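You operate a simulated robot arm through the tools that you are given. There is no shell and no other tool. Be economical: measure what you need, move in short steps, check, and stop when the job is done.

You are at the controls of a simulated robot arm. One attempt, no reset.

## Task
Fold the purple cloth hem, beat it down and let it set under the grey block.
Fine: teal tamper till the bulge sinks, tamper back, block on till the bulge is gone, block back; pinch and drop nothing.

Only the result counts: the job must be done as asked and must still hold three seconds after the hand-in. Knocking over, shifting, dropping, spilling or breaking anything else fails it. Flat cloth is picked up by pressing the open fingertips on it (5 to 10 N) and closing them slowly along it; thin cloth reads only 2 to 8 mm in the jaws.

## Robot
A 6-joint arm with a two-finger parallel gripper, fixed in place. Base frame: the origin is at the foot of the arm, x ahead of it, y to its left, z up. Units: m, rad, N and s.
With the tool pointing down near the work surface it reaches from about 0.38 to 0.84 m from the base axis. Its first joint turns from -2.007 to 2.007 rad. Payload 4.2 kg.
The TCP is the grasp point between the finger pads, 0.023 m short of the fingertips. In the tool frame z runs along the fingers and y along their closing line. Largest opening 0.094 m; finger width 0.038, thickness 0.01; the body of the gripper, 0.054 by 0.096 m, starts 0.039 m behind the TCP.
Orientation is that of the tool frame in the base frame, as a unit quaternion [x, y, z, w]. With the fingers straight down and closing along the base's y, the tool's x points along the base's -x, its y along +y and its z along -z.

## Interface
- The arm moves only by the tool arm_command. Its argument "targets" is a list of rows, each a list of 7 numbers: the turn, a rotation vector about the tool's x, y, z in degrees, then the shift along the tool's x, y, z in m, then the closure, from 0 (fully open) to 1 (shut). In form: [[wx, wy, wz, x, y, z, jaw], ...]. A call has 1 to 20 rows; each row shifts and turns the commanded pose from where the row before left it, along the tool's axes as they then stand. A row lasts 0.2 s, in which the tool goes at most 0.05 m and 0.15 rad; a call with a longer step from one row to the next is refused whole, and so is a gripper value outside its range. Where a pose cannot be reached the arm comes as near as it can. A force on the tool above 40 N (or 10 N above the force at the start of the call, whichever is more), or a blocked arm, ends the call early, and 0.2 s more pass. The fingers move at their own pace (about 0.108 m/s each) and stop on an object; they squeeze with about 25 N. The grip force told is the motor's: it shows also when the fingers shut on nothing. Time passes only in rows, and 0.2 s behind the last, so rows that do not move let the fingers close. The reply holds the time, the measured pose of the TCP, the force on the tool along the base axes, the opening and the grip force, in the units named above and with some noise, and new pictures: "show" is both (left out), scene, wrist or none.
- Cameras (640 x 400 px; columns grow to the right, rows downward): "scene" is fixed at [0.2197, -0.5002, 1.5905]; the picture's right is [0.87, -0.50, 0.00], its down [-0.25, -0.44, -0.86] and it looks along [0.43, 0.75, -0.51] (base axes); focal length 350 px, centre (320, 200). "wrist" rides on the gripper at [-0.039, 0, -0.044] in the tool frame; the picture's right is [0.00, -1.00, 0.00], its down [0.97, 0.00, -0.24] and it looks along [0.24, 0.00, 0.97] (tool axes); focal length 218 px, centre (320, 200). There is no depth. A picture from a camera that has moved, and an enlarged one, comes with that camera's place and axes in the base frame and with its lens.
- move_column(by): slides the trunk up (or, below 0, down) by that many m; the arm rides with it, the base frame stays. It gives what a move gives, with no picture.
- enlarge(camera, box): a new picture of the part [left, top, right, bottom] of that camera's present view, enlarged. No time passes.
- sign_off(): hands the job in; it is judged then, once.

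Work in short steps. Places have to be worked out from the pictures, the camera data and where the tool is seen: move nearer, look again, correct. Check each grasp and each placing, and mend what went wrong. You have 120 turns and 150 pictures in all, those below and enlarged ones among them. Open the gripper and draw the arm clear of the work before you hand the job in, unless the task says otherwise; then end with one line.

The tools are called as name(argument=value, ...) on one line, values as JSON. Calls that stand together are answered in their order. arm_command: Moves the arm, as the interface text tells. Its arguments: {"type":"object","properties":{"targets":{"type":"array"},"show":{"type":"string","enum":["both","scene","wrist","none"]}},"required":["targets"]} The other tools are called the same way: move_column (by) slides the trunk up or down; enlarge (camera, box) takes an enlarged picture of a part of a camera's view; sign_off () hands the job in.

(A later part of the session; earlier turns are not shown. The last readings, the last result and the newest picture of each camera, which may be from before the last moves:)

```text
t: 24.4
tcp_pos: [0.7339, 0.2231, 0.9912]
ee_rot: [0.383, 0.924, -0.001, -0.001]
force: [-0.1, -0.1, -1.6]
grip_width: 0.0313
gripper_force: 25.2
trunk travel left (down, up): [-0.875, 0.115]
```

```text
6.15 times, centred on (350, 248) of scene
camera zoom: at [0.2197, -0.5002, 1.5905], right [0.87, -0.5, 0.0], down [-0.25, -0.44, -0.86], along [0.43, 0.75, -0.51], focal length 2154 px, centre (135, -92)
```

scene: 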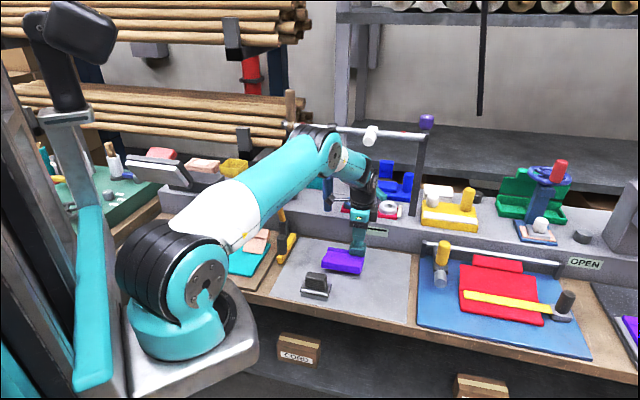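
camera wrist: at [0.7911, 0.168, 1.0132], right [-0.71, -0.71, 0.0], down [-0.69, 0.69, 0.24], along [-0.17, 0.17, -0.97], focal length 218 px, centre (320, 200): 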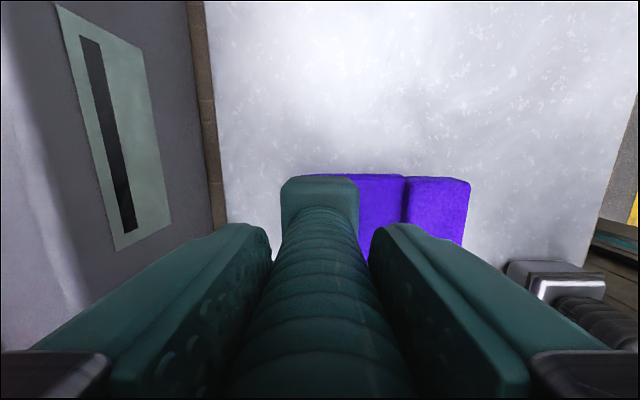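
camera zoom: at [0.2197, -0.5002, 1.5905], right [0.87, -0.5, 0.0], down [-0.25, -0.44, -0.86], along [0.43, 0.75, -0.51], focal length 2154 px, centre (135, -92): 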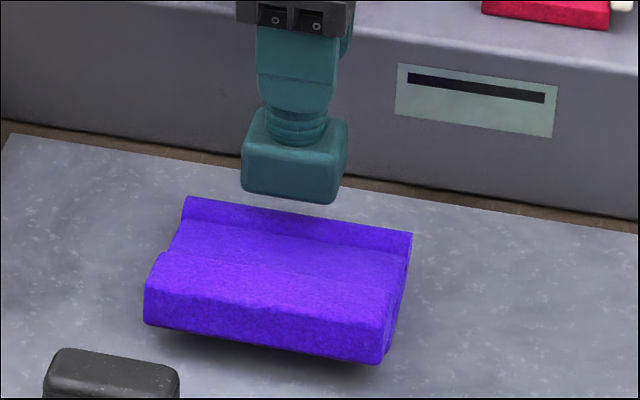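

The rear ridge did not change at all, so it seems to be the rigid crease. The other candidate is the raised front bar (v≈0.592–0.626, top ≈0.89), so I'll move over it and tamp there.

arm_command(targets=[[0, 0, 0, 0, -0.035, -0.005, 1], [0, 0, 0, 0, -0.034, 0, 1], [0, 0, 0, 0, 0, 0, 1], [0, 0, 0, 0, 0, 0.008, 1], [0, 0, 0, 0, 0, 0.004, 1], [0, 0, 0, 0, 0, 0.003, 1], [0, 0, 0, 0, 0, 0, 1]], show="wrist")

enlarge(camera="scene", box=[310, 215, 390, 280])

```text
t: 26.0
tcp_pos: [0.6861, 0.1746, 0.9816]
ee_rot: [0.383, 0.924, 0.001, 0.001]
force: [0.4, 0.3, -1.2]
grip_width: 0.0311
gripper_force: 25.4
trunk travel left (down, up): [-0.875, 0.115]
camera wrist: at [0.7155, 0.1474, 1.025], right [-0.71, -0.71, 0.0], down [-0.69, 0.69, 0.24], along [-0.17, 0.17, -0.97], focal length 218 px, centre (320, 200)
```

wrist: 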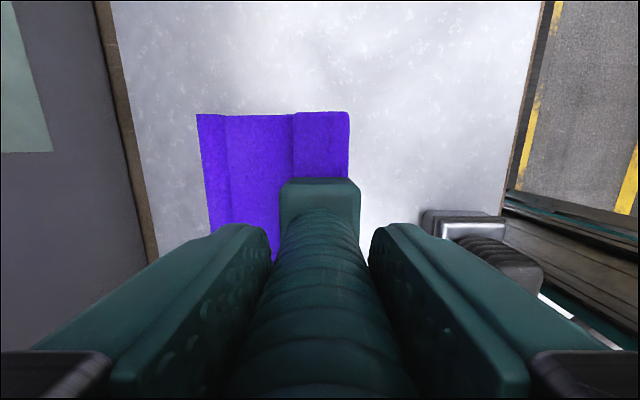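

```text
6.15 times, centred on (350, 248) of scene
camera zoom: at [0.2197, -0.5002, 1.5905], right [0.87, -0.5, 0.0], down [-0.25, -0.44, -0.86], along [0.43, 0.75, -0.51], focal length 2154 px, centre (135, -92)
```

zoom: 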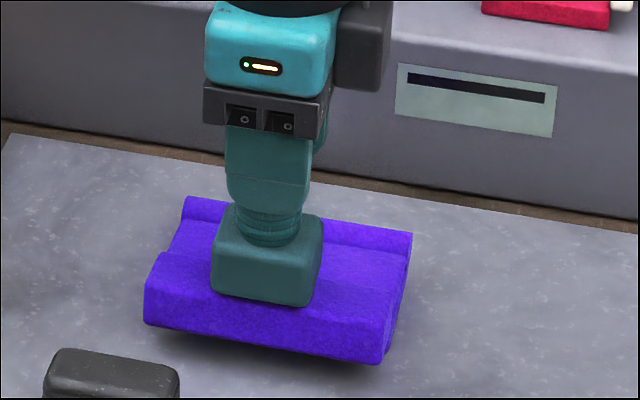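

Centred over the bar with no contact yet, foot at ≈0.893. I'll lower in small steps.

arm_command(targets=[[0, 0, 0, 0, 0, 0.003, 1], [0, 0, 0, 0, 0, 0.003, 1], [0, 0, 0, 0, 0, 0, 1]], show="none")

enlarge(camera="scene", box=[310, 215, 390, 280])

```text
t: 26.8
tcp_pos: [0.6855, 0.1748, 0.9775]
ee_rot: [0.384, 0.923, -0.001, 0.001]
force: [-5.9, -7.4, 18.6]
grip_width: 0.0311
gripper_force: 24.6
trunk travel left (down, up): [-0.875, 0.115]
```

```text
6.15 times, centred on (350, 248) of scene
camera zoom: at [0.2197, -0.5002, 1.5905], right [0.87, -0.5, 0.0], down [-0.25, -0.44, -0.86], along [0.43, 0.75, -0.51], focal length 2154 px, centre (135, -92)
```

zoom: 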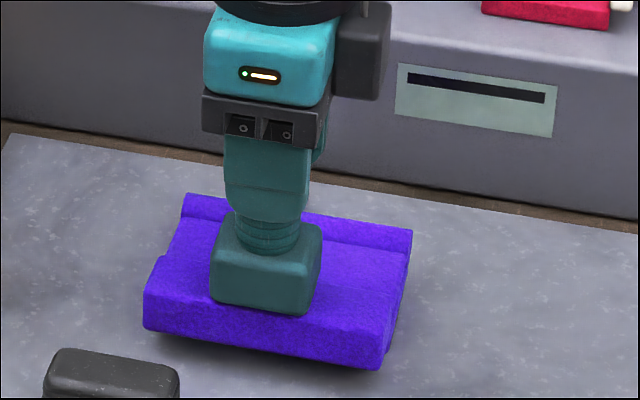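

Pressing the bar gives sideways force and the rear edge lifts a little. I'll lift off and look closely from both cameras.

arm_command(targets=[[0, 0, 0, 0, 0, -0.01, 1], [0, 0, 0, -0.02, 0, -0.03, 1], [0, 0, 0, -0.035, 0, -0.01, 1], [0, 0, 0, -0.035, 0, 0, 1], [0, 0, 0, 0, 0, 0, 1]], show="wrist")

enlarge(camera="scene", box=[318, 234, 372, 278])

```text
t: 28.0
tcp_pos: [0.7503, 0.1097, 1.0259]
ee_rot: [0.383, 0.924, 0.0, 0.0]
force: [-0.6, -0.4, -1.5]
grip_width: 0.0309
gripper_force: 24.6
trunk travel left (down, up): [-0.875, 0.115]
camera wrist: at [0.7797, 0.0835, 1.0693], right [-0.71, -0.71, 0.0], down [-0.69, 0.69, 0.24], along [-0.17, 0.17, -0.97], focal length 218 px, centre (320, 200)
```

wrist: 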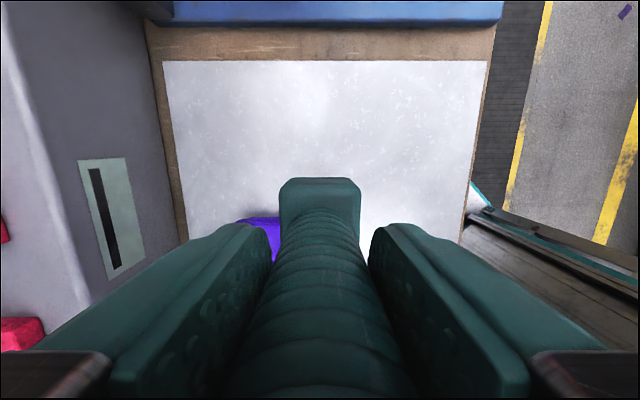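

```text
9.09 times, centred on (345, 256) of scene
camera zoom: at [0.2197, -0.5002, 1.5905], right [0.87, -0.5, 0.0], down [-0.25, -0.44, -0.86], along [0.43, 0.75, -0.51], focal length 3181 px, centre (93, -309)
```

zoom: 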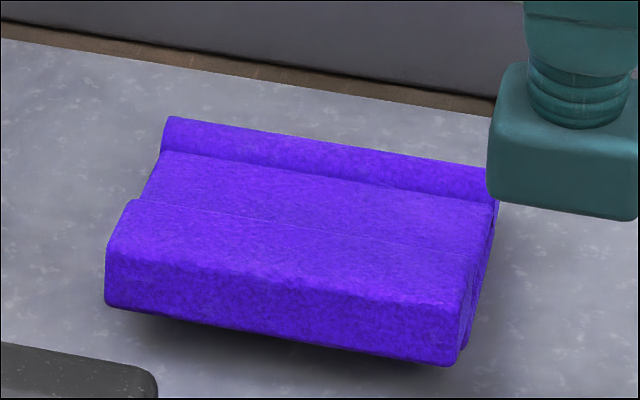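

Neither place has sunk visibly and the cloth hasn't moved. I'll zoom in on both ends of the fold to understand its profile.

enlarge(camera="scene", box=[350, 250, 374, 275])

enlarge(camera="scene", box=[318, 244, 342, 269])

```text
16.00 times, centred on (362, 262) of scene
camera zoom: at [0.2197, -0.5002, 1.5905], right [0.87, -0.5, 0.0], down [-0.25, -0.44, -0.86], along [0.43, 0.75, -0.51], focal length 5599 px, centre (-352, -800)
```

zoom: 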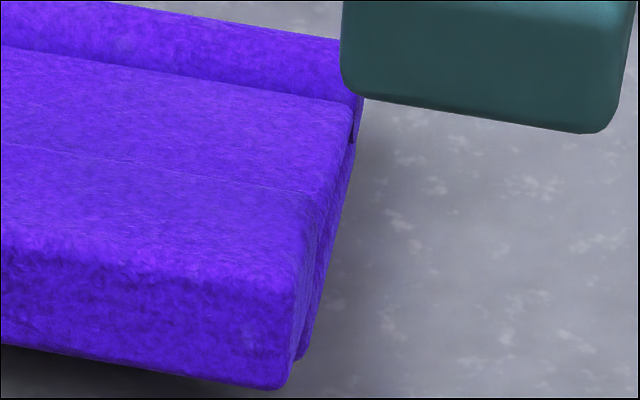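

```text
16.00 times, centred on (330, 256) of scene
camera zoom: at [0.2197, -0.5002, 1.5905], right [0.87, -0.5, 0.0], down [-0.25, -0.44, -0.86], along [0.43, 0.75, -0.51], focal length 5599 px, centre (160, -704)
```

zoom: 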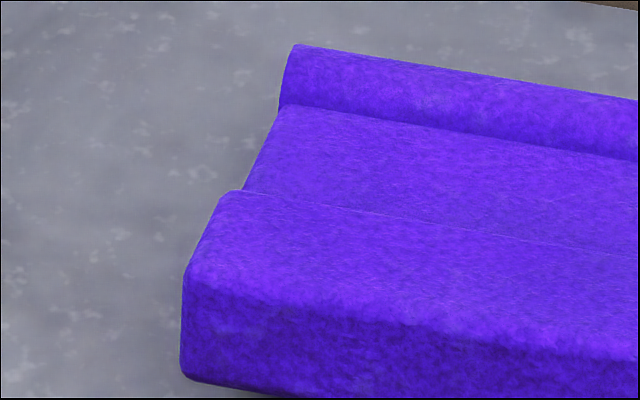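

The profile shows a rolled ridge at the crease standing above a flat flap, so the ridge still looks most like the bulge. It may need several real beats, so I'll go back over its middle and give it a series of strokes at about 30 N.

arm_command(targets=[[0, 0, 0, 0, 0.035, 0, 1], [0, 0, 0, 0.03, 0.035, 0, 1], [0, 0, 0, 0.031, 0, 0, 1], [0, 0, 0, 0.031, 0, 0, 1], [0, 0, 0, 0, 0, 0.03, 1], [0, 0, 0, 0, 0, 0.016, 1], [0, 0, 0, 0, 0, 0, 1]], show="none")

arm_command(targets=[[0, 0, 0, 0, 0, 0.0215, 1], [0, 0, 0, 0, 0, 0, 1], [0, 0, 0, 0, 0, -0.0215, 1], [0, 0, 0, 0, 0, 0, 1], [0, 0, 0, 0, 0, 0.0215, 1], [0, 0, 0, 0, 0, 0, 1], [0, 0, 0, 0, 0, -0.0215, 1], [0, 0, 0, 0, 0, 0, 1], [0, 0, 0, 0, 0, 0.0215, 1], [0, 0, 0, 0, 0, 0, 1], [0, 0, 0, 0, 0, -0.0215, 1], [0, 0, 0, 0, 0, -0.01, 1]], show="none")

enlarge(camera="scene", box=[318, 234, 372, 278])

```text
t: 29.6
tcp_pos: [0.7341, 0.2255, 0.9786]
ee_rot: [0.382, 0.924, 0.001, -0.001]
force: [0.5, -0.9, -1.1]
grip_width: 0.0314
gripper_force: 24.9
trunk travel left (down, up): [-0.875, 0.115]
```

```text
t: 32.2
tcp_pos: [0.7342, 0.2268, 0.9911]
ee_rot: [0.383, 0.924, 0.0, 0.0]
force: [0.0, -0.3, -1.2]
grip_width: 0.0314
gripper_force: 24.7
trunk travel left (down, up): [-0.875, 0.115]
```

```text
9.09 times, centred on (345, 256) of scene
camera zoom: at [0.2197, -0.5002, 1.5905], right [0.87, -0.5, 0.0], down [-0.25, -0.44, -0.86], along [0.43, 0.75, -0.51], focal length 3181 px, centre (93, -309)
```

zoom: 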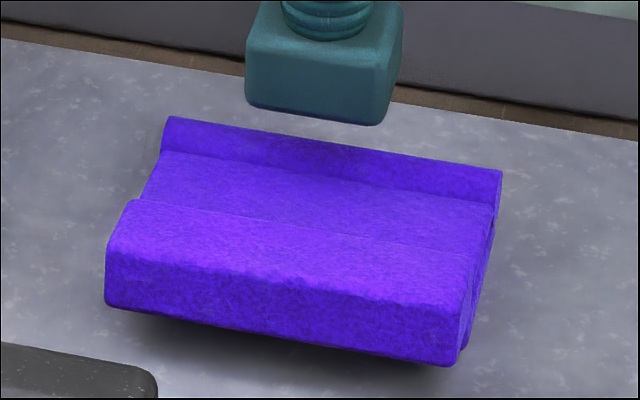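

Five strokes left the ridge unchanged, so it isn't the bulge. The thick bar on the folded-over hem must be it. I'll tamp that further back, at v≈0.618, so the apron supports it and nothing tips.

arm_command(targets=[[0, 0, 0, 0, -0.031, -0.006, 1], [0, 0, 0, 0, -0.03, 0, 1], [0, 0, 0, 0, 0, 0, 1], [0, 0, 0, 0, 0, 0.012, 1], [0, 0, 0, 0, 0, 0.006, 1], [0, 0, 0, 0, 0, 0.003, 1], [0, 0, 0, 0, 0, 0, 1]], show="none")

arm_command(targets=[[0, 0, 0, 0, 0, 0.003, 1], [0, 0, 0, 0, 0, 0, 1]], show="none")

enlarge(camera="scene", box=[318, 234, 372, 278])

```text
t: 33.8
tcp_pos: [0.6905, 0.1821, 0.9769]
ee_rot: [0.383, 0.924, -0.001, 0.001]
force: [-6.1, -4.3, 21.0]
grip_width: 0.0315
gripper_force: 25.3
trunk travel left (down, up): [-0.875, 0.115]
```

```text
t: 34.4
tcp_pos: [0.6904, 0.1816, 0.9731]
ee_rot: [0.383, 0.924, 0.0, 0.001]
force: [-5.9, -7.3, 30.4]
grip_width: 0.0318
gripper_force: 25.2
trunk travel left (down, up): [-0.875, 0.115]
```

```text
9.09 times, centred on (345, 256) of scene
camera zoom: at [0.2197, -0.5002, 1.5905], right [0.87, -0.5, 0.0], down [-0.25, -0.44, -0.86], along [0.43, 0.75, -0.51], focal length 3181 px, centre (93, -309)
```

zoom: 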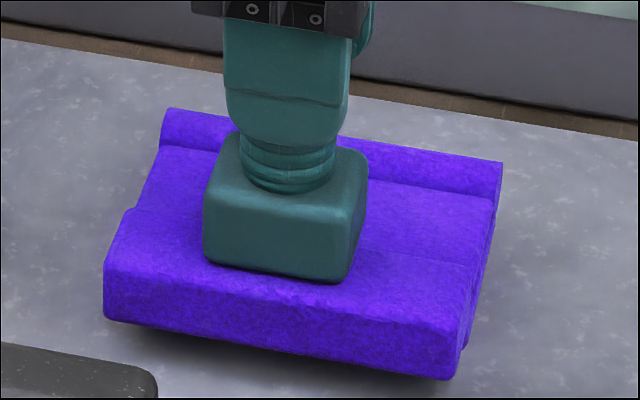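

Pressing here tips the cloth, with the rear edge rising 3 mm. I'll lift and see whether anything has sunk.

arm_command(targets=[[0, 0, 0, 0, 0, -0.01, 1], [0, 0, 0, 0, 0, -0.03, 1], [0, 0, 0, 0, 0, 0, 1], [0, 0, 0, 0, 0, 0, 1]], show="none")

enlarge(camera="scene", box=[318, 234, 372, 278])

```text
t: 35.4
tcp_pos: [0.6909, 0.1833, 1.013]
ee_rot: [0.383, 0.924, 0.001, 0.0]
force: [0.7, -0.3, -1.3]
grip_width: 0.0312
gripper_force: 24.8
trunk travel left (down, up): [-0.875, 0.115]
```

```text
9.09 times, centred on (345, 256) of scene
camera zoom: at [0.2197, -0.5002, 1.5905], right [0.87, -0.5, 0.0], down [-0.25, -0.44, -0.86], along [0.43, 0.75, -0.51], focal length 3181 px, centre (93, -309)
```

zoom: 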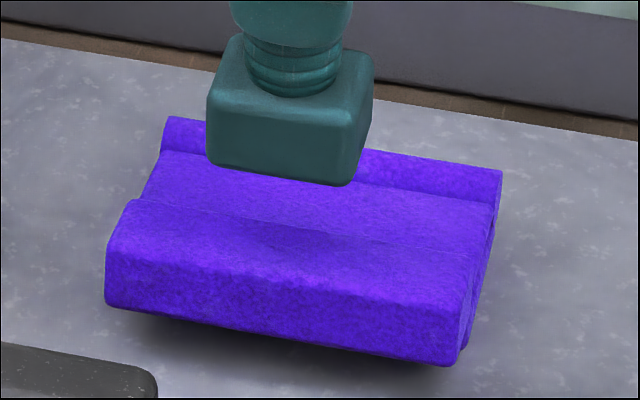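

It sprang back unchanged. I'll try strokes with the foot at v≈0.64, bearing on the flap between the bar's rear edge and the middle, where the apron supports it fully.

arm_command(targets=[[0, 0, 0, 0, 0.0225, 0.01, 1], [0, 0, 0, 0, 0, 0.018, 1], [0, 0, 0, 0, 0, 0.005, 1], [0, 0, 0, 0, 0, 0.003, 1], [0, 0, 0, 0, 0, 0, 1]], show="none")

enlarge(camera="scene", box=[318, 234, 372, 278])

```text
t: 36.6
tcp_pos: [0.7066, 0.1982, 0.9763]
ee_rot: [0.382, 0.924, 0.0, 0.0]
force: [-0.1, -1.1, -1.3]
grip_width: 0.0314
gripper_force: 25.0
trunk travel left (down, up): [-0.875, 0.115]
```

```text
9.09 times, centred on (345, 256) of scene
camera zoom: at [0.2197, -0.5002, 1.5905], right [0.87, -0.5, 0.0], down [-0.25, -0.44, -0.86], along [0.43, 0.75, -0.51], focal length 3181 px, centre (93, -309)
```

zoom: 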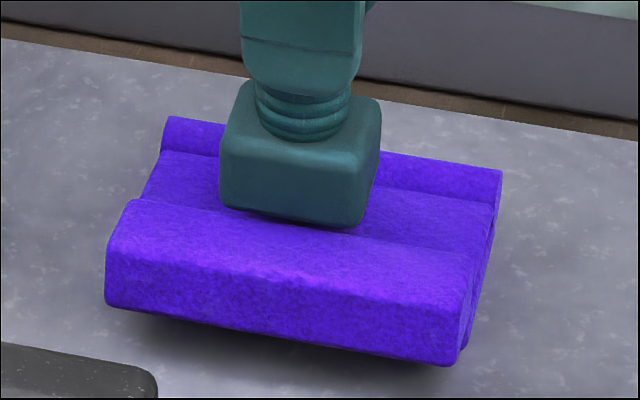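

No contact here yet, so I'll go lower in steps.

arm_command(targets=[[0, 0, 0, 0, 0, 0.003, 1], [0, 0, 0, 0, 0, 0.003, 1], [0, 0, 0, 0, 0, 0, 1]], show="none")

arm_command(targets=[[0, 0, 0, 0, 0, 0.003, 1], [0, 0, 0, 0, 0, 0, 1]], show="none")

enlarge(camera="scene", box=[318, 234, 372, 278])

```text
t: 37.4
tcp_pos: [0.7059, 0.1998, 0.9733]
ee_rot: [0.383, 0.924, 0.002, 0.001]
force: [-2.7, -1.2, 34.1]
grip_width: 0.0318
gripper_force: 25.1
trunk travel left (down, up): [-0.875, 0.115]
```

```text
t: 37.8
tcp_pos: [0.7077, 0.1997, 0.9719]
ee_rot: [0.382, 0.924, 0.004, 0.002]
force: [-4.4, -2.1, 22.9]
grip_width: 0.0315
gripper_force: 24.5
trunk travel left (down, up): [-0.875, 0.115]
stopped in row 2: the force on the tool passed its limit (the readings are from after the stop); the commanded pose is now the measured one
```

```text
9.09 times, centred on (345, 256) of scene
camera zoom: at [0.2197, -0.5002, 1.5905], right [0.87, -0.5, 0.0], down [-0.25, -0.44, -0.86], along [0.43, 0.75, -0.51], focal length 3181 px, centre (93, -309)
```

zoom: 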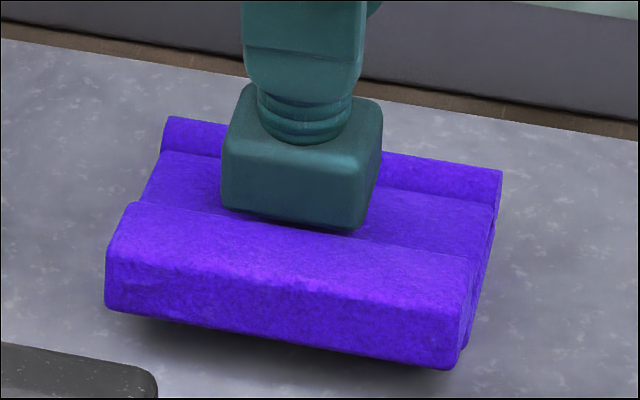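

The bar seems to be a little lower now. I'll lift and compare.

arm_command(targets=[[0, 0, 0, 0, 0, -0.01, 1], [0, 0, 0, 0, 0, -0.02, 1], [0, 0, 0, 0, 0, 0, 1], [0, 0, 0, 0, 0, 0, 1]], show="none")

enlarge(camera="scene", box=[318, 234, 372, 278])

```text
t: 38.8
tcp_pos: [0.7081, 0.1998, 0.9998]
ee_rot: [0.382, 0.924, 0.002, 0.002]
force: [0.7, 0.1, -1.1]
grip_width: 0.0313
gripper_force: 25.0
trunk travel left (down, up): [-0.875, 0.115]
```

```text
9.09 times, centred on (345, 256) of scene
camera zoom: at [0.2197, -0.5002, 1.5905], right [0.87, -0.5, 0.0], down [-0.25, -0.44, -0.86], along [0.43, 0.75, -0.51], focal length 3181 px, centre (93, -309)
```

zoom: 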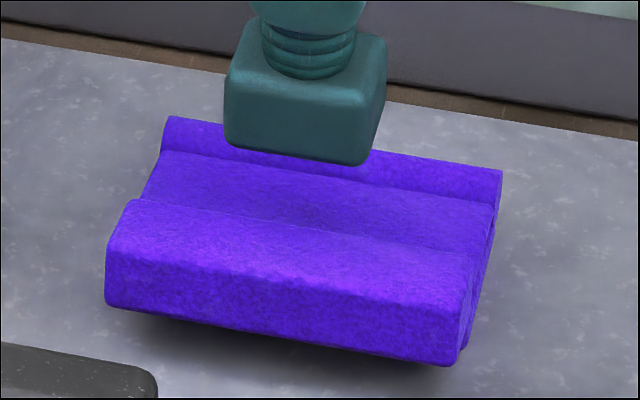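

The flap recovers elastically and nothing has set yet. I'll give real beats (quick strokes from 3 cm) at v≈0.63, on the bar's supported half.

arm_command(targets=[[-0.3, 0, 0, 0, -0.011, 0, 1], [0, 0, 0, 0, 0, 0, 1], [0, 0, 0, 0, 0, 0.029, 1], [0, 0, 0, 0, 0, 0, 1], [0, 0, 0, 0, 0, -0.029, 1], [0, 0, 0, 0, 0, 0, 1], [0, 0, 0, 0, 0, 0.029, 1], [0, 0, 0, 0, 0, 0, 1], [0, 0, 0, 0, 0, -0.029, 1], [0, 0, 0, 0, 0, 0, 1], [0, 0, 0, 0, 0, 0.029, 1], [0, 0, 0, 0, 0, 0, 1], [0, 0, 0, 0, 0, -0.029, 1], [0, 0, 0, 0, 0, 0, 1]], show="none")

enlarge(camera="scene", box=[318, 234, 372, 278])

```text
t: 41.8
tcp_pos: [0.6996, 0.1919, 0.9992]
ee_rot: [0.383, 0.924, 0.004, 0.002]
force: [-0.4, -0.2, -1.3]
grip_width: 0.0313
gripper_force: 24.3
trunk travel left (down, up): [-0.875, 0.115]
```

```text
9.09 times, centred on (345, 256) of scene
camera zoom: at [0.2197, -0.5002, 1.5905], right [0.87, -0.5, 0.0], down [-0.25, -0.44, -0.86], along [0.43, 0.75, -0.51], focal length 3181 px, centre (93, -309)
```

zoom: 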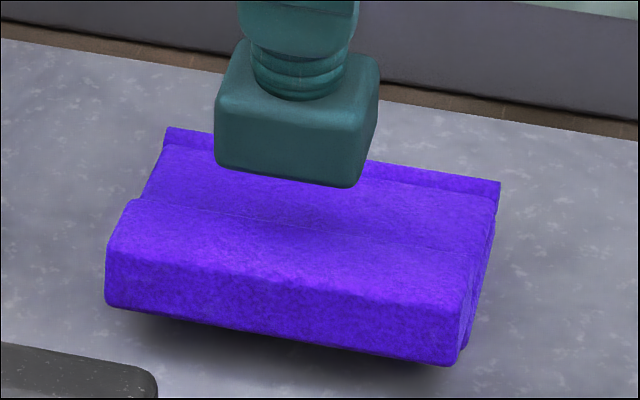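

The rear ridge has sunk to about half its height: beating the flap is what works. One more series of strokes will show whether it sinks further.

arm_command(targets=[[0, 0, 0, 0, 0, 0.029, 1], [0, 0, 0, 0, 0, 0, 1], [0, 0, 0, 0, 0, -0.029, 1], [0, 0, 0, 0, 0, 0, 1], [0, 0, 0, 0, 0, 0.029, 1], [0, 0, 0, 0, 0, 0, 1], [0, 0, 0, 0, 0, -0.029, 1], [0, 0, 0, 0, 0, 0, 1], [0, 0, 0, 0, 0, 0.029, 1], [0, 0, 0, 0, 0, 0, 1], [0, 0, 0, 0, 0, -0.029, 1], [0, 0, 0, 0, 0, 0, 1]], show="none")

enlarge(camera="scene", box=[318, 234, 372, 278])

```text
t: 44.4
tcp_pos: [0.7014, 0.1919, 0.9993]
ee_rot: [0.383, 0.924, 0.004, 0.002]
force: [-0.5, 0.1, -1.0]
grip_width: 0.0312
gripper_force: 25.6
trunk travel left (down, up): [-0.875, 0.115]
```

```text
9.09 times, centred on (345, 256) of scene
camera zoom: at [0.2197, -0.5002, 1.5905], right [0.87, -0.5, 0.0], down [-0.25, -0.44, -0.86], along [0.43, 0.75, -0.51], focal length 3181 px, centre (93, -309)
```

zoom: 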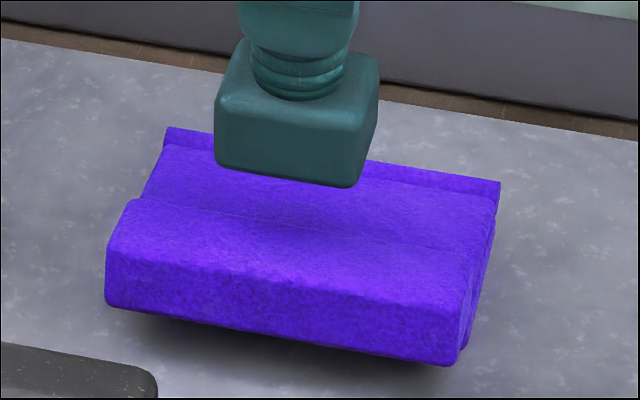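

The state is identical, so the bulge has sunk as far as the tamper takes it. Now I return the tamper home: raise, straighten, move clear in front of the cloth, then across to (0.7587,0.0211).

arm_command(targets=[[0.5, 0, 0, 0, 0, -0.02, 1], [0, 0, 0, 0, -0.04, 0, 1], [0, 0, 0, 0, -0.04, 0, 1], [0, 0, 0, -0.04, 0, 0, 1], [0, 0, 0, -0.04, 0, 0, 1], [0, 0, 0, -0.04, 0, 0, 1], [0, 0, 0, -0.04, 0, 0, 1], [0, 0, 0, 0, 0, 0.03, 1], [0, 0, 0, 0, 0, 0, 1]])

enlarge(camera="scene", box=[340, 210, 440, 310])

```text
t: 46.4
tcp_pos: [0.7562, 0.0227, 0.9906]
ee_rot: [0.382, 0.924, -0.001, 0.001]
force: [-0.6, 0.0, -1.6]
grip_width: 0.0315
gripper_force: 24.7
trunk travel left (down, up): [-0.875, 0.115]
camera wrist: at [0.7856, -0.0057, 1.0333], right [-0.71, -0.71, 0.0], down [-0.69, 0.69, 0.24], along [-0.17, 0.17, -0.97], focal length 218 px, centre (320, 200)
```

scene: 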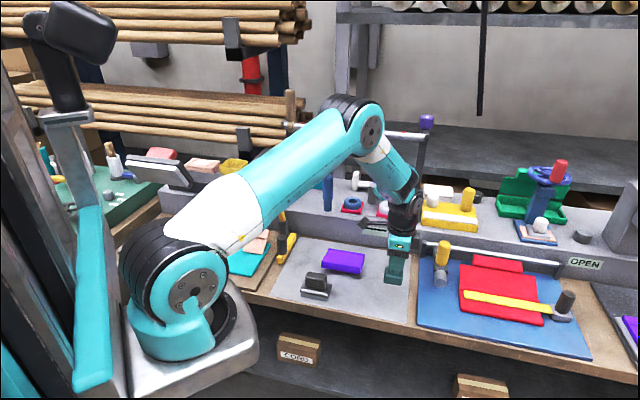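
wrist: 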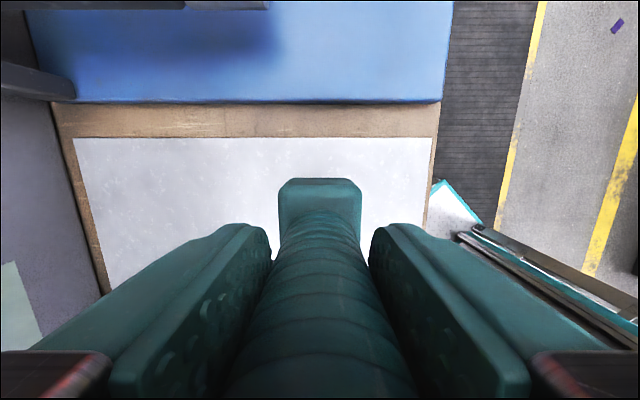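

```text
4.00 times, centred on (390, 260) of scene
camera zoom: at [0.2197, -0.5002, 1.5905], right [0.87, -0.5, 0.0], down [-0.25, -0.44, -0.86], along [0.43, 0.75, -0.51], focal length 1400 px, centre (40, -40)
```

zoom: 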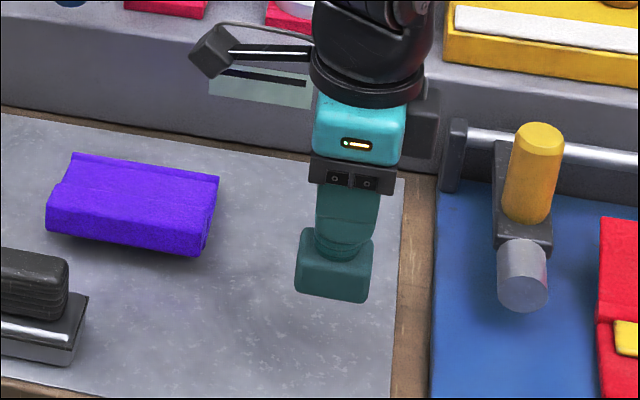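

I'm within 3 mm of the home spot. I'll trim and lower to just above the mat.

arm_command(targets=[[0, 0, 0, -0.003, 0.0006, 0.025, 1], [0, 0, 0, 0, 0, 0.018, 1], [0, 0, 0, 0, 0, 0.003, 1], [0, 0, 0, 0, 0, 0, 1]], show="none")

arm_command(targets=[[0, 0, 0, 0, 0, 0.002, 1], [0, 0, 0, 0, 0, 0.002, 1], [0, 0, 0, 0, 0, 0, 1]], show="none")

enlarge(camera="scene", box=[340, 210, 440, 310])

```text
t: 47.4
tcp_pos: [0.7587, 0.0206, 0.9432]
ee_rot: [0.382, 0.924, 0.0, 0.001]
force: [-0.3, -0.1, -0.8]
grip_width: 0.0311
gripper_force: 24.5
trunk travel left (down, up): [-0.875, 0.115]
```

```text
t: 48.2
tcp_pos: [0.7596, 0.0202, 0.939]
ee_rot: [0.383, 0.924, 0.001, 0.001]
force: [-0.6, 0.4, -1.2]
grip_width: 0.0313
gripper_force: 25.4
trunk travel left (down, up): [-0.875, 0.115]
```

```text
4.00 times, centred on (390, 260) of scene
camera zoom: at [0.2197, -0.5002, 1.5905], right [0.87, -0.5, 0.0], down [-0.25, -0.44, -0.86], along [0.43, 0.75, -0.51], focal length 1400 px, centre (40, -40)
```

zoom: 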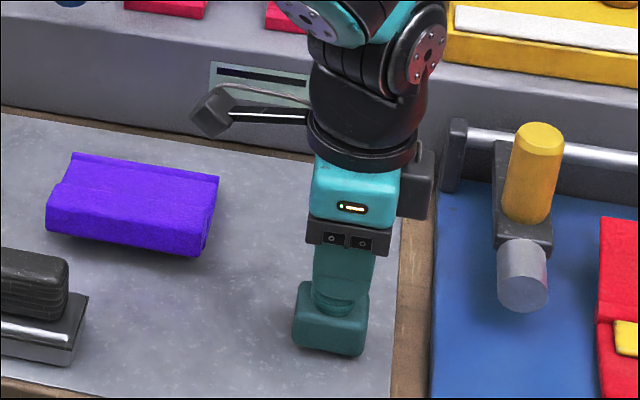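

No contact yet; the handle slid a few mm in the grip during tamping. I'll keep lowering gently.

arm_command(targets=[[0, 0, 0, 0, 0, 0.0015, 1], [0, 0, 0, 0, 0, 0.0015, 1], [0, 0, 0, 0, 0, 0, 1]], show="none")

arm_command(targets=[[0, 0, 0, 0, 0, 0.0015, 1], [0, 0, 0, 0, 0, 0, 1]], show="none")

```text
t: 49.0
tcp_pos: [0.7597, 0.0204, 0.9367]
ee_rot: [0.382, 0.924, 0.0, 0.002]
force: [-0.4, 0.2, -1.2]
grip_width: 0.0311
gripper_force: 25.1
trunk travel left (down, up): [-0.875, 0.115]
```

```text
t: 49.6
tcp_pos: [0.7587, 0.0205, 0.936]
ee_rot: [0.383, 0.924, -0.001, 0.001]
force: [0.3, -0.3, -0.5]
grip_width: 0.0312
gripper_force: 24.5
trunk travel left (down, up): [-0.875, 0.115]
```

arm_command(targets=[[0, 0, 0, 0, 0, 0.0015, 1], [0, 0, 0, 0, 0, 0, 1]], show="none")

enlarge(camera="scene", box=[370, 250, 420, 310])

```text
t: 50.2
tcp_pos: [0.759, 0.0198, 0.9342]
ee_rot: [0.383, 0.924, 0.0, 0.002]
force: [-1.2, -0.8, 1.1]
grip_width: 0.0312
gripper_force: 24.8
trunk travel left (down, up): [-0.875, 0.115]
```

```text
6.67 times, centred on (395, 280) of scene
camera zoom: at [0.2197, -0.5002, 1.5905], right [0.87, -0.5, 0.0], down [-0.25, -0.44, -0.86], along [0.43, 0.75, -0.51], focal length 2333 px, centre (-180, -333)
```

zoom: 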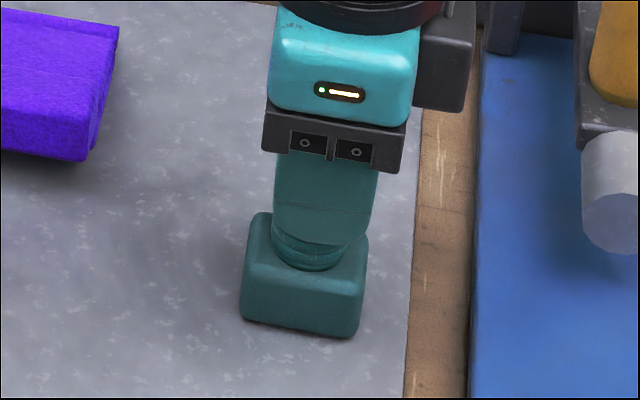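

First contact force has appeared, so the foot is on the mat. I'll settle half a millimetre more and open slowly.

arm_command(targets=[[0, 0, 0, 0, 0, 0.001, 1], [0, 0, 0, 0, 0, 0, 0.65], [0, 0, 0, 0, 0, 0, 0.4], [0, 0, 0, 0, 0, 0, 0], [0, 0, 0, 0, 0, -0.02, 0], [0, 0, 0, 0, 0, -0.04, 0], [0, 0, 0, 0, 0, -0.04, 0], [0, 0, 0, 0, 0, 0, 0]])

enlarge(camera="scene", box=[340, 210, 440, 310])

```text
t: 52.0
tcp_pos: [0.7593, 0.0194, 1.033]
ee_rot: [0.383, 0.924, 0.0, 0.0]
force: [0.0, 0.9, -0.7]
grip_width: 0.0941
gripper_force: 0.1
trunk travel left (down, up): [-0.875, 0.115]
camera wrist: at [0.7887, -0.0079, 1.0769], right [-0.71, -0.71, 0.0], down [-0.69, 0.69, 0.24], along [-0.17, 0.17, -0.97], focal length 218 px, centre (320, 200)
```

scene: 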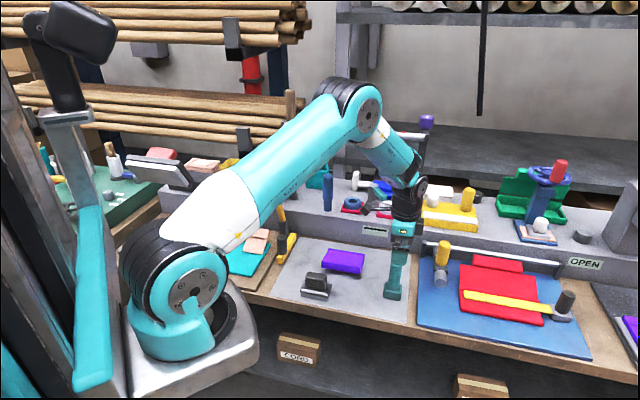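
wrist: 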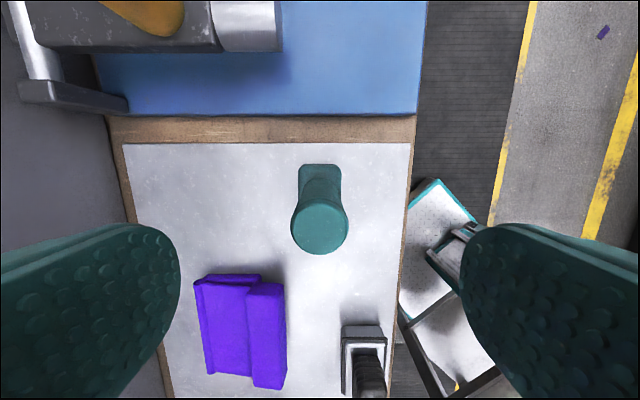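

```text
4.00 times, centred on (390, 260) of scene
camera zoom: at [0.2197, -0.5002, 1.5905], right [0.87, -0.5, 0.0], down [-0.25, -0.44, -0.86], along [0.43, 0.75, -0.51], focal length 1400 px, centre (40, -40)
```

zoom: 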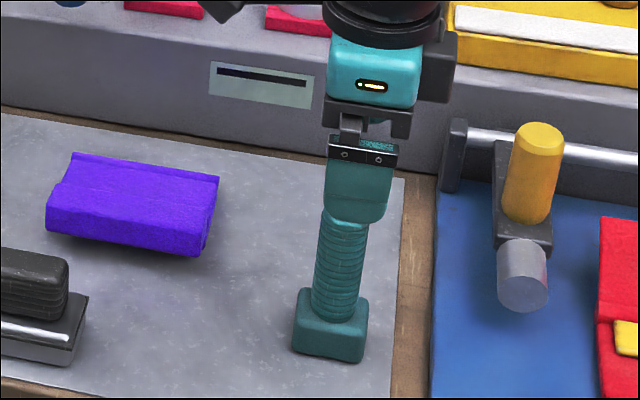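

The tamper stands at home within a couple of mm. Next I move above the grey block.

arm_command(targets=[[0, 0, 0, 0, 0, -0.03, 0], [0, 0, 0, 0.042, -0.0095, 0, 0], [0, 0, 0, 0.042, -0.0095, 0, 0], [0, 0, 0, 0.042, -0.0095, 0, 0], [0, 0, 0, 0.042, -0.0095, 0, 0], [0, 0, 0, 0.022, -0.0095, 0, 0], [0, 0, 0, 0, 0, 0.03, 0], [0, 0, 0, 0, 0, 0, 0]])

enlarge(camera="wrist", box=[230, 120, 410, 232])

enlarge(camera="scene", box=[290, 260, 340, 305])

```text
t: 53.8
tcp_pos: [0.5904, 0.1215, 1.0311]
ee_rot: [0.383, 0.924, 0.0, 0.001]
force: [-0.3, -0.6, 0.6]
grip_width: 0.0938
gripper_force: 0.1
trunk travel left (down, up): [-0.875, 0.115]
camera wrist: at [0.6205, 0.0939, 1.0756], right [-0.71, -0.71, 0.0], down [-0.69, 0.69, 0.24], along [-0.17, 0.17, -0.97], focal length 218 px, centre (320, 200)
```

scene: 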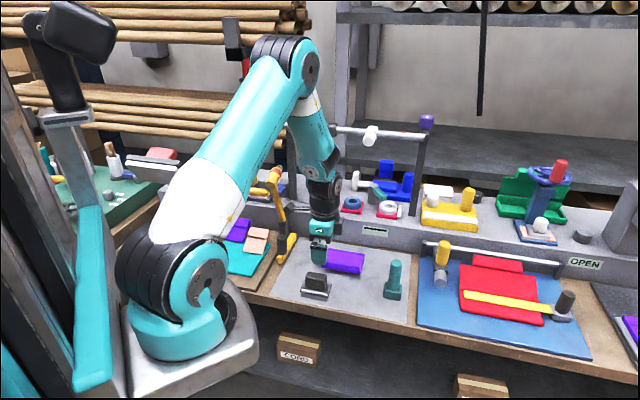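
wrist: 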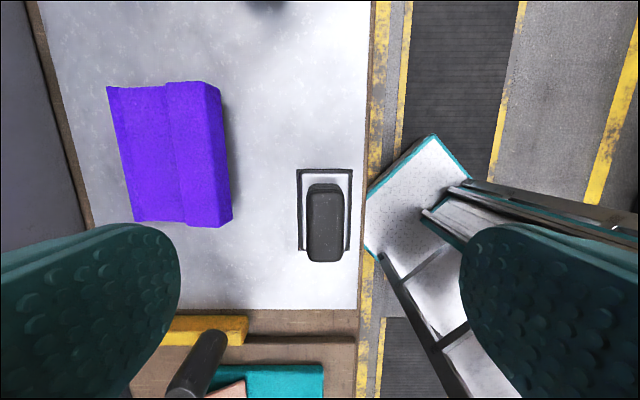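

```text
3.56 times, centred on (320, 176) of wrist
camera zoom: at [0.6205, 0.0939, 1.0756], right [-0.71, -0.71, 0.0], down [-0.69, 0.69, 0.24], along [-0.17, 0.17, -0.97], focal length 776 px, centre (320, 285)
```

zoom: 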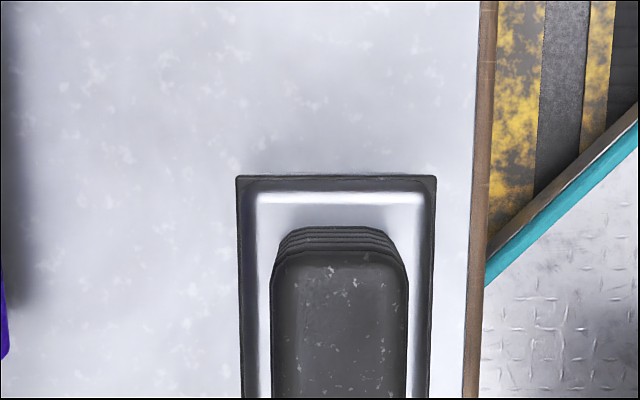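

```text
8.89 times, centred on (315, 282) of scene
camera zoom: at [0.2197, -0.5002, 1.5905], right [0.87, -0.5, 0.0], down [-0.25, -0.44, -0.86], along [0.43, 0.75, -0.51], focal length 3111 px, centre (364, -533)
```

zoom: 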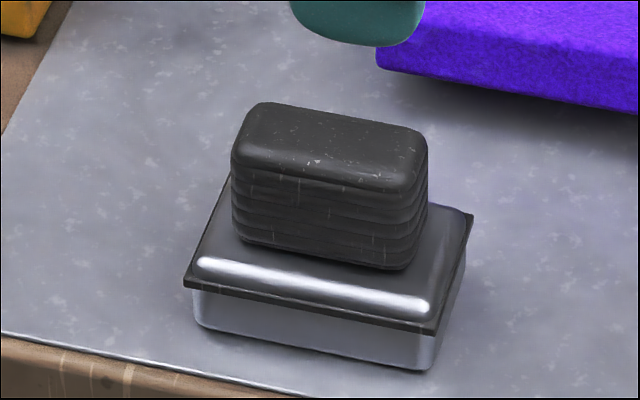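

The block's handle is about 30 mm wide, centred near v=0.500, u=0.308, top at z≈0.908, and aligned with the jaws. I'll descend around it.

arm_command(targets=[[0, 0, 0, 0.0235, -0.0035, 0, 0], [0, 0, 0, 0, 0, 0.04, 0], [0, 0, 0, 0, 0, 0.04, 0], [0, 0, 0, 0, 0, 0.03, 0], [0, 0, 0, 0, 0, 0, 0]])

enlarge(camera="scene", box=[280, 235, 360, 305])

```text
t: 55.0
tcp_pos: [0.5724, 0.1367, 0.9202]
ee_rot: [0.382, 0.924, 0.001, 0.001]
force: [1.3, 0.7, 0.1]
grip_width: 0.0942
gripper_force: 0.0
trunk travel left (down, up): [-0.875, 0.115]
camera wrist: at [0.6021, 0.1079, 0.965], right [-0.71, -0.71, 0.0], down [-0.69, 0.69, 0.24], along [-0.17, 0.17, -0.97], focal length 218 px, centre (320, 200)
```

scene: 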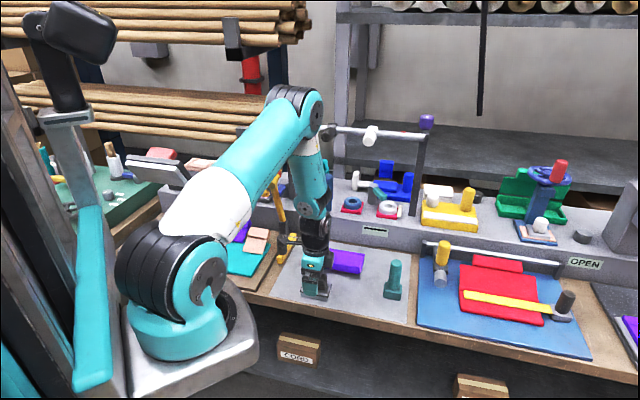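
wrist: 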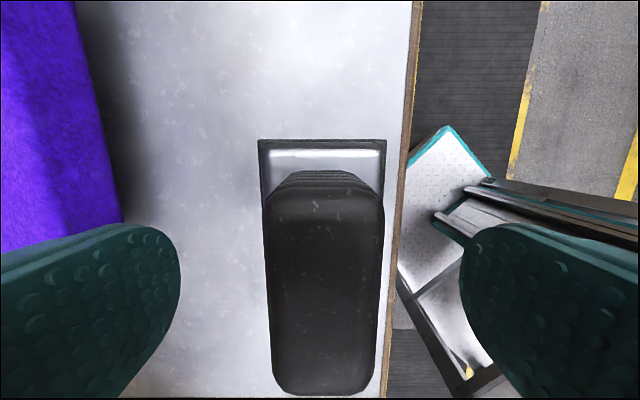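

```text
5.71 times, centred on (320, 270) of scene
camera zoom: at [0.2197, -0.5002, 1.5905], right [0.87, -0.5, 0.0], down [-0.25, -0.44, -0.86], along [0.43, 0.75, -0.51], focal length 2000 px, centre (320, -200)
```

zoom: 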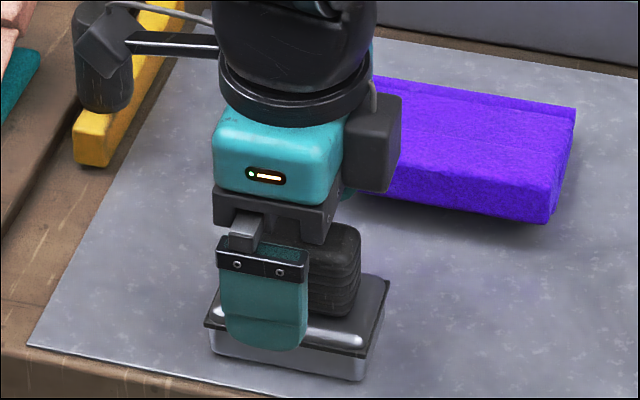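

Well centred. I'll go down 13 mm more and close on the handle.

arm_command(targets=[[0, 0, 0, 0.002, 0, 0.008, 0], [0, 0, 0, 0, 0, 0.005, 0], [0, 0, 0, 0, 0, 0, 0.5], [0, 0, 0, 0, 0, 0, 0.8], [0, 0, 0, 0, 0, 0, 1], [0, 0, 0, 0, 0, 0, 1]], show="wrist")

enlarge(camera="scene", box=[280, 235, 360, 305])

```text
t: 56.4
tcp_pos: [0.5715, 0.1358, 0.9107]
ee_rot: [0.382, 0.924, 0.0, 0.001]
force: [-1.3, -0.6, 0.5]
grip_width: 0.03
gripper_force: 24.8
trunk travel left (down, up): [-0.875, 0.115]
camera wrist: at [0.6006, 0.1087, 0.9531], right [-0.71, -0.71, 0.0], down [-0.69, 0.69, 0.24], along [-0.17, 0.17, -0.97], focal length 218 px, centre (320, 200)
```

wrist: 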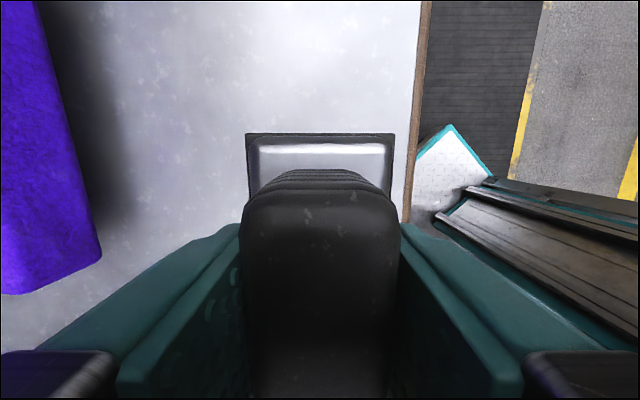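

```text
5.71 times, centred on (320, 270) of scene
camera zoom: at [0.2197, -0.5002, 1.5905], right [0.87, -0.5, 0.0], down [-0.25, -0.44, -0.86], along [0.43, 0.75, -0.51], focal length 2000 px, centre (320, -200)
```

zoom: 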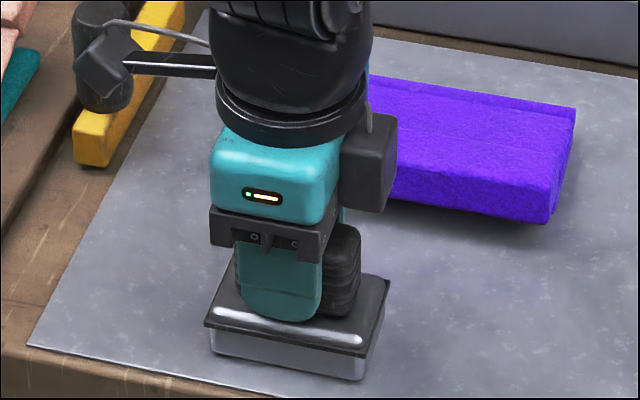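

The block is gripped at 30 mm; home TCP (0.5715,0.1358,0.9107), its bottom 0.0587 below. I'll lift it and carry it over the folded hem, to v≈0.64, u≈0.361.

arm_command(targets=[[0, 0, 0, 0, 0, -0.025, 1], [0, 0, 0, 0, 0, -0.04, 1], [0, 0, 0, 0, 0, -0.005, 1], [0, 0, 0, -0.0135, 0.035, 0, 1], [0, 0, 0, -0.0135, 0.035, 0, 1], [0, 0, 0, -0.013, 0.035, 0, 1], [0, 0, 0, -0.013, 0.034, 0, 1], [0, 0, 0, 0, 0, 0, 1]])

enlarge(camera="scene", box=[305, 215, 385, 285])

```text
t: 58.2
tcp_pos: [0.7087, 0.1981, 0.9798]
ee_rot: [0.383, 0.924, -0.002, 0.001]
force: [0.4, 0.4, -0.7]
grip_width: 0.0001
gripper_force: 25.3
trunk travel left (down, up): [-0.875, 0.115]
camera wrist: at [0.7373, 0.1695, 1.0237], right [-0.71, -0.71, 0.0], down [-0.69, 0.69, 0.24], along [-0.17, 0.17, -0.97], focal length 218 px, centre (320, 200)
```

scene: 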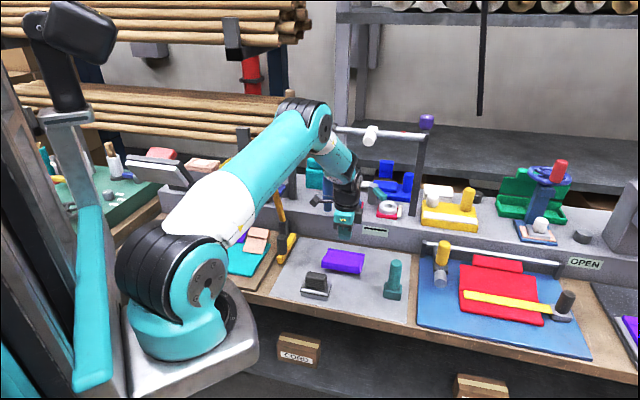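
wrist: 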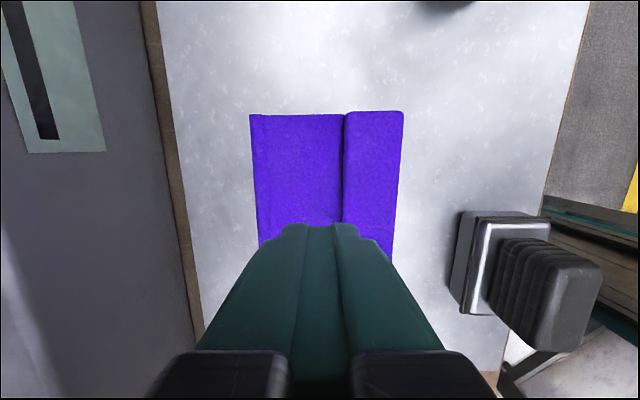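

```text
5.71 times, centred on (345, 250) of scene
camera zoom: at [0.2197, -0.5002, 1.5905], right [0.87, -0.5, 0.0], down [-0.25, -0.44, -0.86], along [0.43, 0.75, -0.51], focal length 2000 px, centre (177, -86)
```

zoom: 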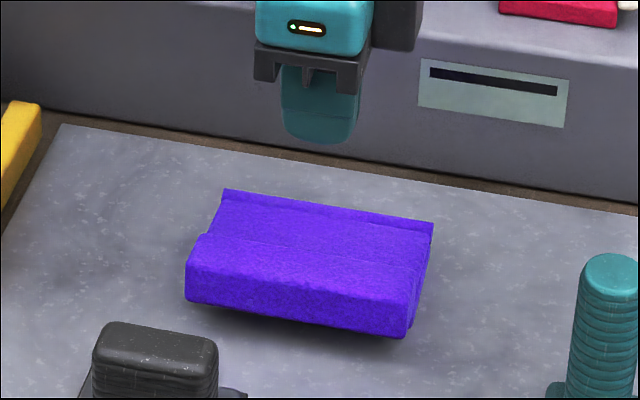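

The jaws are empty: the block slipped out and is standing back near its home. I gripped it too high, so I'll check where it stands.

enlarge(camera="scene", box=[290, 260, 340, 305])

enlarge(camera="wrist", box=[430, 180, 630, 380])

```text
8.89 times, centred on (315, 282) of scene
camera zoom: at [0.2197, -0.5002, 1.5905], right [0.87, -0.5, 0.0], down [-0.25, -0.44, -0.86], along [0.43, 0.75, -0.51], focal length 3111 px, centre (364, -533)
```

zoom: 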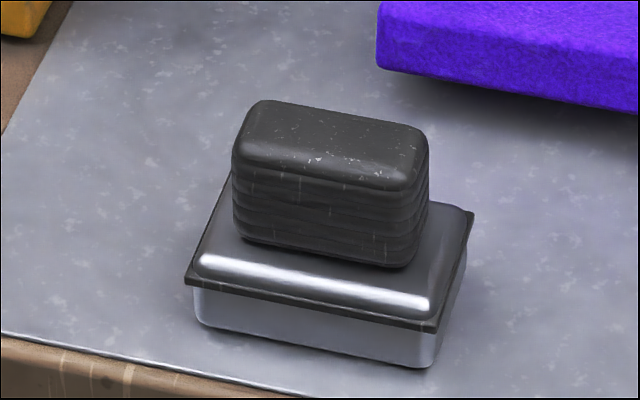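

```text
2.00 times, centred on (530, 280) of wrist
camera zoom: at [0.7373, 0.1695, 1.0237], right [-0.71, -0.71, 0.0], down [-0.69, 0.69, 0.24], along [-0.17, 0.17, -0.97], focal length 436 px, centre (-100, 40)
```

zoom: 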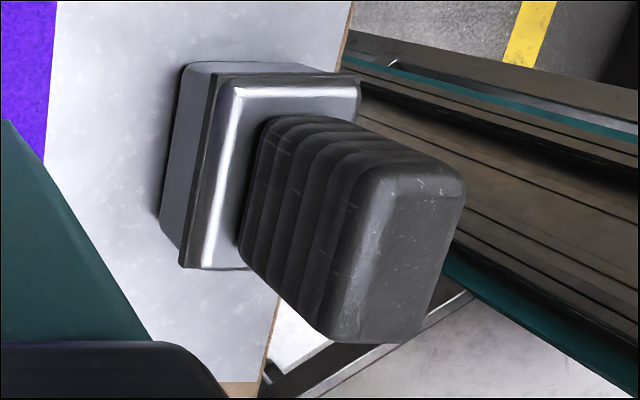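

The block is standing exactly where it was; it slid out of the fingers right at the start of the fast lift. Its handle spans z≈0.888–0.918. I'll go back, grip deeper, and lift very slowly while watching the force.

arm_command(targets=[[0, 0, 0, 0, 0, -0.01, 0], [0, 0, 0, 0.0125, -0.0353, 0, 0], [0, 0, 0, 0.0125, -0.0353, 0, 0], [0, 0, 0, 0.0125, -0.0353, 0, 0], [0, 0, 0, 0.0125, -0.0353, 0, 0], [0, 0, 0, 0, 0, 0.03, 0], [0, 0, 0, 0, 0, 0.03, 0], [0, 0, 0, 0, 0, 0.02, 0], [0, 0, 0, 0, 0, 0.002, 0], [0, 0, 0, 0, 0, 0, 0]])

```text
t: 60.4
tcp_pos: [0.5708, 0.132, 0.9072]
ee_rot: [0.383, 0.924, -0.001, 0.001]
force: [0.3, -0.1, 0.0]
grip_width: 0.0941
gripper_force: 0.1
trunk travel left (down, up): [-0.875, 0.115]
camera wrist: at [0.6005, 0.1058, 0.9511], right [-0.71, -0.71, 0.0], down [-0.69, 0.69, 0.24], along [-0.17, 0.17, -0.97], focal length 218 px, centre (320, 200)
```

scene: 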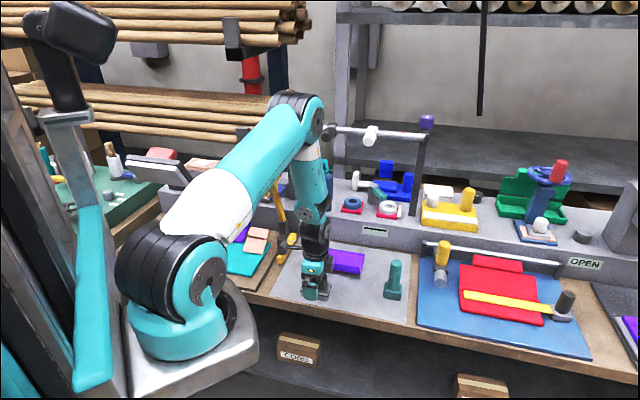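
wrist: 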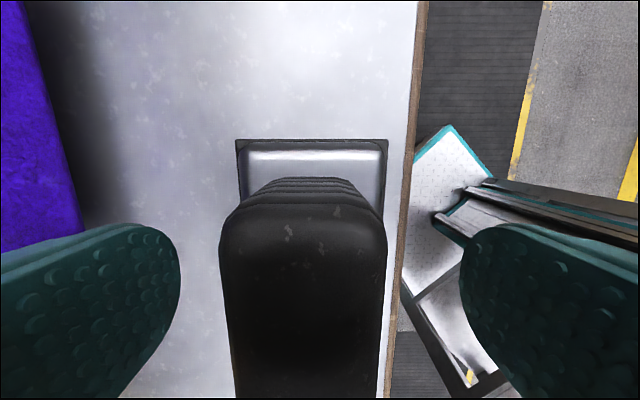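

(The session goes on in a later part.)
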